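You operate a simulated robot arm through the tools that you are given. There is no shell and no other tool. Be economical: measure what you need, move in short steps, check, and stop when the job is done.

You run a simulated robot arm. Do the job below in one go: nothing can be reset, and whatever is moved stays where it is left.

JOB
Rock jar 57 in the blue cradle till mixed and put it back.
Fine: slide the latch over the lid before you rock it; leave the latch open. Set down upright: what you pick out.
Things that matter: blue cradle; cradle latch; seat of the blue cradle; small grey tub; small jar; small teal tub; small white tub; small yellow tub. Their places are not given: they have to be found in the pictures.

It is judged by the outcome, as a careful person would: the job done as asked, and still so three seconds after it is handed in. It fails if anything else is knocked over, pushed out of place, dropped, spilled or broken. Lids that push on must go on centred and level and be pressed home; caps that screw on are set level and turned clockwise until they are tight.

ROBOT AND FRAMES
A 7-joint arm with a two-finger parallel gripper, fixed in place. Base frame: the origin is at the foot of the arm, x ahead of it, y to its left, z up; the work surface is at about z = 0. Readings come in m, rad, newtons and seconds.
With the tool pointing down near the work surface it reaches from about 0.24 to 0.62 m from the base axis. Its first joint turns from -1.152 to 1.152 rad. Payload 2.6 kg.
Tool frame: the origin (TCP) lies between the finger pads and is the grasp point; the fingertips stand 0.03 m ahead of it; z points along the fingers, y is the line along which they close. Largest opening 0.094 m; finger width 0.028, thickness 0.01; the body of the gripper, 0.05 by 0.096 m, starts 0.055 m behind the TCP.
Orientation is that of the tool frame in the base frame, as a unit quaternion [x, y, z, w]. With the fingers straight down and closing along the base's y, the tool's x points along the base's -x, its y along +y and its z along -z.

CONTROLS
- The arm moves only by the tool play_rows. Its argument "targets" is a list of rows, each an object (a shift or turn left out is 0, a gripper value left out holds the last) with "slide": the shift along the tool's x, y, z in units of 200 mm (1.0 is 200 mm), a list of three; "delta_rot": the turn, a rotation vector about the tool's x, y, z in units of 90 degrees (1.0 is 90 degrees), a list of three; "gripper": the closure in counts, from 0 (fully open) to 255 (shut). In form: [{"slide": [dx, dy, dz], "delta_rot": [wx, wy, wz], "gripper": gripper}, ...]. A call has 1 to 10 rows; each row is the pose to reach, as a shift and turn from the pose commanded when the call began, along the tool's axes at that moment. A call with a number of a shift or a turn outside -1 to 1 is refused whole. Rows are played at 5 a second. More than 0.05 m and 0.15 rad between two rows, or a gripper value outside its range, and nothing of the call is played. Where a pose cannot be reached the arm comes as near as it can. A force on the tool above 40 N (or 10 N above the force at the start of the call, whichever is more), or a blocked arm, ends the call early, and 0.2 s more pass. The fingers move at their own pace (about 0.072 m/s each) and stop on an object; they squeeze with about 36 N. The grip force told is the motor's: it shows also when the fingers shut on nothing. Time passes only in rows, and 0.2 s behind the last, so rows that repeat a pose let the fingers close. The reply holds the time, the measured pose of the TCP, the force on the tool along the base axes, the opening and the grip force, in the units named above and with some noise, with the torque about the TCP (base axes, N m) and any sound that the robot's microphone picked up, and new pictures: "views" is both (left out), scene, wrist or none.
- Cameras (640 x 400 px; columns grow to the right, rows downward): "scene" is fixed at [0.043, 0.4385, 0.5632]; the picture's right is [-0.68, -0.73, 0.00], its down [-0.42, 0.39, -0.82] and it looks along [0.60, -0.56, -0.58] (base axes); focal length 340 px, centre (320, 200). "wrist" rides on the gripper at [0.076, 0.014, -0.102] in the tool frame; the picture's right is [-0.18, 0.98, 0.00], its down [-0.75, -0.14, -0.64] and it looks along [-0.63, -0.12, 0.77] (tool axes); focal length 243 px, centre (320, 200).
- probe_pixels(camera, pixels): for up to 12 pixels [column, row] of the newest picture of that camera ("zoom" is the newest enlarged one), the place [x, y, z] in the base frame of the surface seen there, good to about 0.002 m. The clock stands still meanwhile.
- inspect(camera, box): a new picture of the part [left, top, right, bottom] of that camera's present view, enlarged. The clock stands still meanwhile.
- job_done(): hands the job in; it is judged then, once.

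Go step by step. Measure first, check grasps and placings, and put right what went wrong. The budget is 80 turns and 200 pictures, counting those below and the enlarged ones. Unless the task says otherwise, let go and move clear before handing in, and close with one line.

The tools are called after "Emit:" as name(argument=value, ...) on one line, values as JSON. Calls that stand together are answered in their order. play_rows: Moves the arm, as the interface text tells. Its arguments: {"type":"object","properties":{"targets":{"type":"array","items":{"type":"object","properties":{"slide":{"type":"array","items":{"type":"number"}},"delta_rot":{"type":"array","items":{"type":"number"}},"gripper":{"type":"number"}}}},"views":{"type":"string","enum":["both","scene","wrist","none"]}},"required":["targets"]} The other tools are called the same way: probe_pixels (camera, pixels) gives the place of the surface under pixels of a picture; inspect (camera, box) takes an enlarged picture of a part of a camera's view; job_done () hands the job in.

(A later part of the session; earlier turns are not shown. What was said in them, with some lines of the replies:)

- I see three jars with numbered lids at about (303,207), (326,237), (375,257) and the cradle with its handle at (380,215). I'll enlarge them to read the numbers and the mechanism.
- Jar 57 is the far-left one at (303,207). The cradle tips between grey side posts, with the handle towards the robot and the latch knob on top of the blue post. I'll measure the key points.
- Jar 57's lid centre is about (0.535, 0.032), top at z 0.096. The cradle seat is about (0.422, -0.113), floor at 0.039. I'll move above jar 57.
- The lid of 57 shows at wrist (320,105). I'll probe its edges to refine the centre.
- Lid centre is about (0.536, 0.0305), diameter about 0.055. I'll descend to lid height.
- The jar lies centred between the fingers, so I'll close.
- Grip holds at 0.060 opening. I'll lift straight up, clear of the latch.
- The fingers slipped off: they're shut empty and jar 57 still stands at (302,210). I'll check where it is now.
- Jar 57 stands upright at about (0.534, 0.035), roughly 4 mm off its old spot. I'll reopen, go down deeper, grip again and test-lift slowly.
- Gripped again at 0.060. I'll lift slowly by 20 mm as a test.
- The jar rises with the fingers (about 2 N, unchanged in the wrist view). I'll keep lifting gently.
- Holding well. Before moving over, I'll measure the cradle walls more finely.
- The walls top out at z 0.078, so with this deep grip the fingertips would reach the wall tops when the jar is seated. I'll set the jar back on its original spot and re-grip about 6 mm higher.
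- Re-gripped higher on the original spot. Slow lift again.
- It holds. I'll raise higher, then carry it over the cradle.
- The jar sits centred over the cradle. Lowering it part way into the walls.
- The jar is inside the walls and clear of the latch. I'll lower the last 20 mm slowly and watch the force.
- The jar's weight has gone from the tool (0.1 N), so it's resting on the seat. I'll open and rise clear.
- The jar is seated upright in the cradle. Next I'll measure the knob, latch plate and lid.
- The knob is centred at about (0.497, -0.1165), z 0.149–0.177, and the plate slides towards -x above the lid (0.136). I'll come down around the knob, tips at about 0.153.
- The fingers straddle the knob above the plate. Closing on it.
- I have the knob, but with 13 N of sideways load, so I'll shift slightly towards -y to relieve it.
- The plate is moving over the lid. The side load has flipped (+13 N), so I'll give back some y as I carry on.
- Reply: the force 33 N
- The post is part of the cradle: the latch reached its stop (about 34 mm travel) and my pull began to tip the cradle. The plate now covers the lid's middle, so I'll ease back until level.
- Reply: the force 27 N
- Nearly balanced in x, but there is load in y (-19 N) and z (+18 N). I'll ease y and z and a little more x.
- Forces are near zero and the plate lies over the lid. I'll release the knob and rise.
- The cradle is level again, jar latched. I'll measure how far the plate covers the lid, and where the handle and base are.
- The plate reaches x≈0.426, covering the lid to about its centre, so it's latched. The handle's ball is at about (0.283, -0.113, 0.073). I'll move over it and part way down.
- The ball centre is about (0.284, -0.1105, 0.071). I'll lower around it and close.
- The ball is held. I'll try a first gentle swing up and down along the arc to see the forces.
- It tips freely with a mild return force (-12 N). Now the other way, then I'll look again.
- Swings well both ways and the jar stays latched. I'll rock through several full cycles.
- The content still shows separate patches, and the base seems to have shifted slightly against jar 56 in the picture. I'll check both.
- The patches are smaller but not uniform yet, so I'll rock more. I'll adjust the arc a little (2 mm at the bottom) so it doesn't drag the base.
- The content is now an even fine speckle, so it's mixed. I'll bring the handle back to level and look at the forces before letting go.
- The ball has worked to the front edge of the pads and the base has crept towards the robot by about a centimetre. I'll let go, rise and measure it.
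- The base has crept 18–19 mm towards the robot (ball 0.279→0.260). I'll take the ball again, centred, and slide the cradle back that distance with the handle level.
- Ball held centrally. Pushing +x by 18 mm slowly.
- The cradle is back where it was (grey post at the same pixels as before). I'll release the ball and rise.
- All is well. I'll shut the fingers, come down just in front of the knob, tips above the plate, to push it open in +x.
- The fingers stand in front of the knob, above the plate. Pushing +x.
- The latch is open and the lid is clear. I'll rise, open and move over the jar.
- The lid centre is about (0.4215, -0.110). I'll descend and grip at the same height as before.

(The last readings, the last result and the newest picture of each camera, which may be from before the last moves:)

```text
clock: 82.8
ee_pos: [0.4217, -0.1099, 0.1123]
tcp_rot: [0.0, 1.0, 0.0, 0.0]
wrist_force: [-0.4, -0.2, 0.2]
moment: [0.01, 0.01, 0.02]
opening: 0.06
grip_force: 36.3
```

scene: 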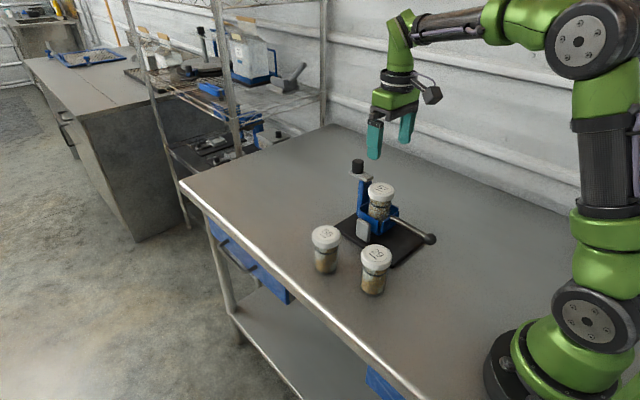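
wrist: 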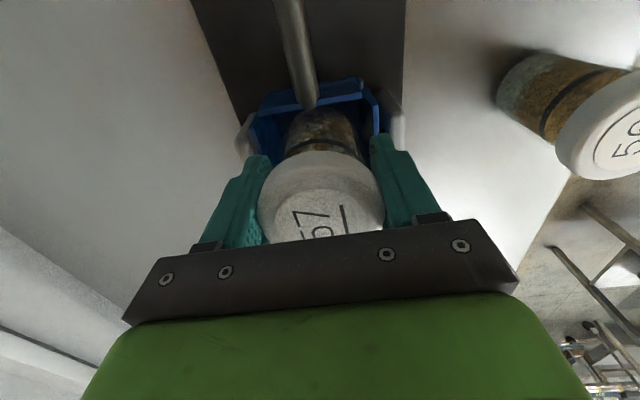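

Gripped at 0.060 with no side load. Slow lift.

Emit:
play_rows(targets=[{"slide": [0, 0, -0.01]}, {"slide": [0, 0, -0.025]}, {"slide": [0, 0, -0.05]}, {"slide": [0, 0, -0.09]}, {"slide": [0, 0, -0.14]}, {"slide": [0, 0, -0.19]}, {"slide": [0, 0, -0.24]}, {"slide": [0, 0, -0.28]}, {"slide": [0, 0, -0.3]}, {"slide": [0, 0, -0.3]}])

```text
clock: 85.0
ee_pos: [0.4209, -0.1085, 0.1756]
tcp_rot: [0.0, 1.0, 0.0, 0.0]
wrist_force: [0.9, 0.0, -1.9]
moment: [-0.03, 0.02, 0.05]
opening: 0.0599
grip_force: 36.1
```

scene: 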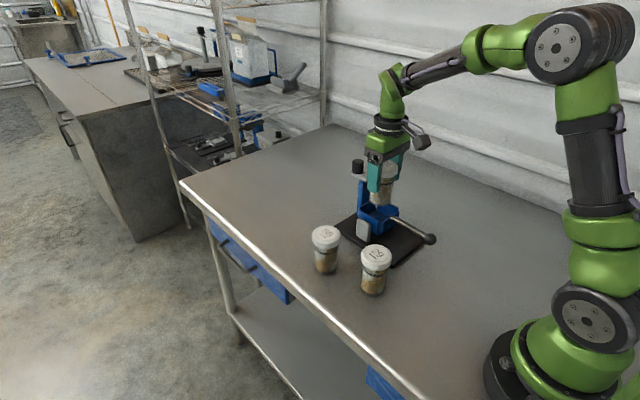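
wrist: 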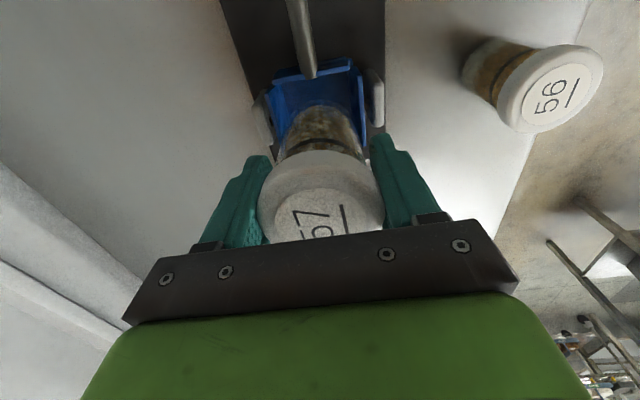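

Holding the jar (1.9 N). I'll raise it above the latch, then carry it to its old spot at (0.5365, 0.031).

Emit:
play_rows(targets=[{"slide": [0, 0, -0.1]}, {"slide": [0, 0, -0.22]}, {"slide": [0, 0, -0.34]}, {"slide": [0, 0, -0.43]}, {"slide": [-0.05, 0.07, -0.45]}, {"slide": [-0.14, 0.18, -0.45]}, {"slide": [-0.24, 0.3, -0.45]}, {"slide": [-0.34, 0.42, -0.45]}, {"slide": [-0.44, 0.54, -0.45]}, {"slide": [-0.52, 0.64, -0.45]}], views="none")

Emit:
play_rows(targets=[{"slide": [-0.04, 0.045, 0]}, {"slide": [-0.0555, 0.065, 0]}, {"slide": [-0.0555, 0.065, 0.08]}, {"slide": [-0.0555, 0.065, 0.2]}, {"slide": [-0.0555, 0.065, 0.34]}, {"slide": [-0.0555, 0.065, 0.48]}, {"slide": [-0.0555, 0.065, 0.6]}, {"slide": [-0.0555, 0.065, 0.7]}, {"slide": [-0.0555, 0.065, 0.77]}, {"slide": [-0.0555, 0.065, 0.77]}])

Emit:
inspect(camera="scene", box=[260, 160, 360, 260])

```text
clock: 87.2
ee_pos: [0.5236, 0.0208, 0.2622]
tcp_rot: [0.0, 1.0, 0.0, 0.001]
wrist_force: [-0.6, -0.8, -2.4]
moment: [0.03, 0.03, 0.0]
opening: 0.0599
grip_force: 35.9
```

```text
clock: 89.4
ee_pos: [0.5375, 0.0318, 0.108]
tcp_rot: [0.0, 1.0, 0.0, 0.0]
wrist_force: [0.4, 0.5, -1.6]
moment: [0.01, 0.02, -0.03]
opening: 0.0599
grip_force: 36.0
```

scene: 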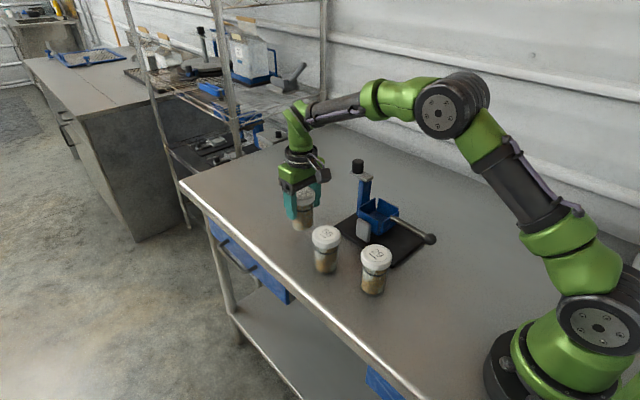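
wrist: 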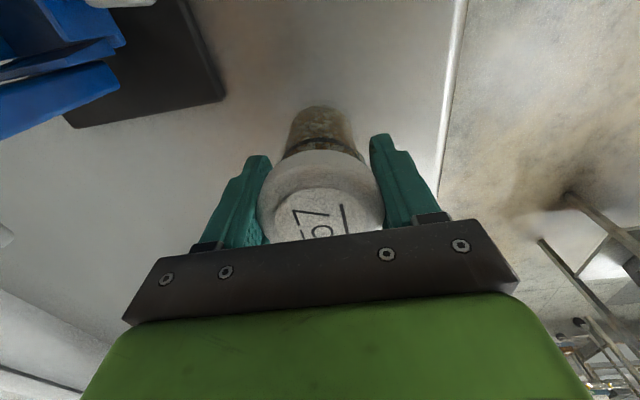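

```text
4.00 times, centred on (310, 210) of scene
```

zoom: 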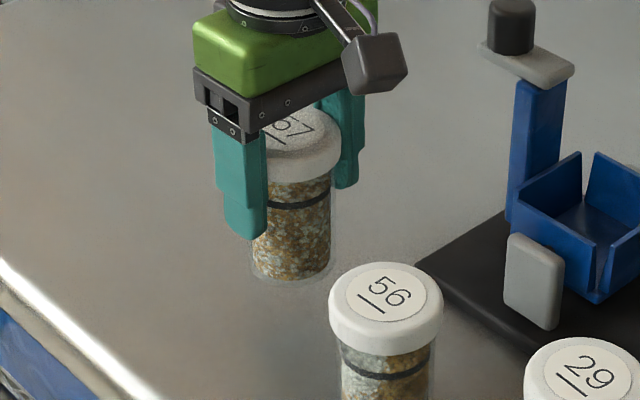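

Upright, 36 mm above the table at its spot. Lowering slowly to contact.

Emit:
play_rows(targets=[{"slide": [0, 0, 0.05]}, {"slide": [0, 0, 0.1]}, {"slide": [0, 0, 0.135]}, {"slide": [0, 0, 0.155]}, {"slide": [0, 0, 0.165]}, {"slide": [0, 0, 0.172]}, {"slide": [0, 0, 0.177]}, {"slide": [0, 0, 0.177]}], views="none")

Emit:
inspect(camera="scene", box=[270, 190, 340, 260])

```text
clock: 91.2
ee_pos: [0.5366, 0.0328, 0.0739]
tcp_rot: [0.0, 1.0, 0.0, 0.0]
wrist_force: [0.1, 0.9, -2.5]
moment: [-0.04, 0.01, 0.01]
opening: 0.0598
grip_force: 35.8
```

```text
5.71 times, centred on (305, 225) of scene
```

zoom: 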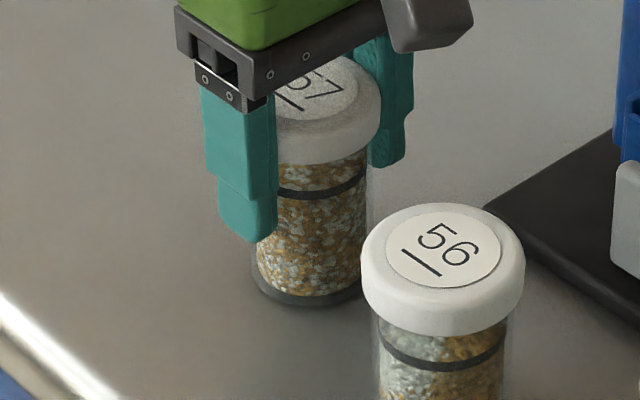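

Still 2.5 N hanging, so it's just above the table. A few more fine steps down.

Emit:
play_rows(targets=[{"slide": [0, 0, 0.004]}, {"slide": [0, 0, 0.007]}, {"slide": [0, 0, 0.007]}], views="none")

```text
clock: 92.0
ee_pos: [0.5361, 0.0319, 0.073]
tcp_rot: [0.001, 1.0, 0.0, 0.002]
wrist_force: [2.5, -0.7, 8.2]
moment: [-0.04, 0.19, -0.03]
opening: 0.0599
grip_force: 36.7
```

Contact is clear (+8 N), so the jar is on the table. I'll ease up a hair, open and rise.

Emit:
play_rows(targets=[{"slide": [0, 0, -0.003], "gripper": 170}, {"slide": [0, 0, -0.003], "gripper": 80}, {"slide": [0, 0, -0.003], "gripper": 0}, {"slide": [0, 0, -0.003]}, {"slide": [0, 0, -0.06]}, {"slide": [0, 0, -0.2]}, {"slide": [0, 0, -0.4]}, {"slide": [0, 0, -0.6]}, {"slide": [0, 0, -0.8]}, {"slide": [0, 0, -0.8]}])

Emit:
inspect(camera="scene", box=[280, 150, 450, 300])

```text
clock: 94.2
ee_pos: [0.5343, 0.0295, 0.2332]
tcp_rot: [0.0, 1.0, 0.0, 0.0]
wrist_force: [0.0, 0.0, -0.4]
moment: [-0.01, -0.02, -0.01]
opening: 0.0941
grip_force: 0.0
```

scene: 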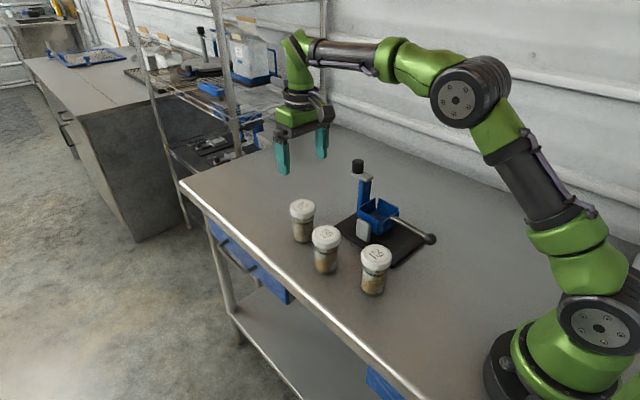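
wrist: 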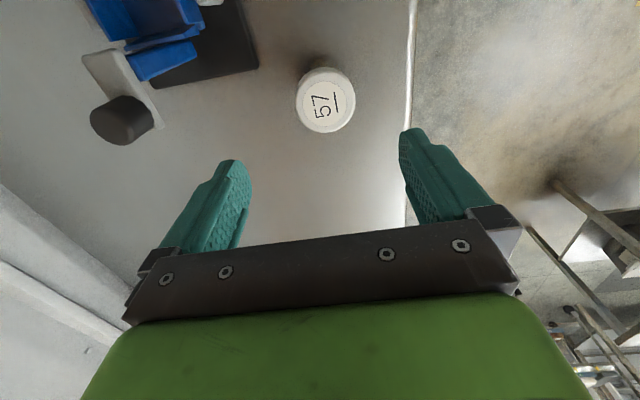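

```text
2.67 times, centred on (365, 225) of scene
```

zoom: 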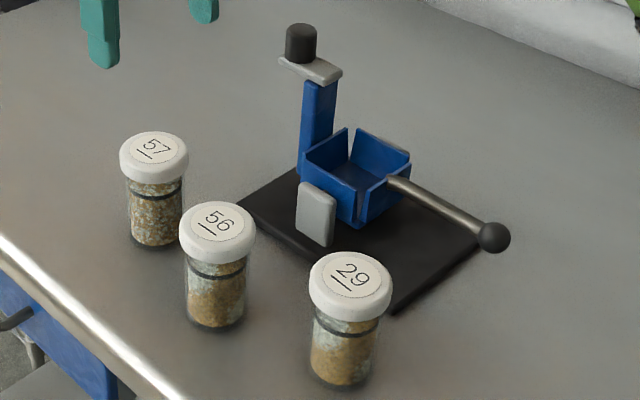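

Jar 57 is mixed and stands upright on its old spot at (303,207). The latch is open, the cradle is level and back in place, and the other jars are untouched, so I'm handing in.

Emit:
job_done()

```text
The job is handed in.
```

Jar 57 was latched in the blue cradle, rocked until its contents looked evenly mixed, and set back upright on its original spot. The latch is open, and I slid the cradle back after it crept nearly 2 cm during the rocking.
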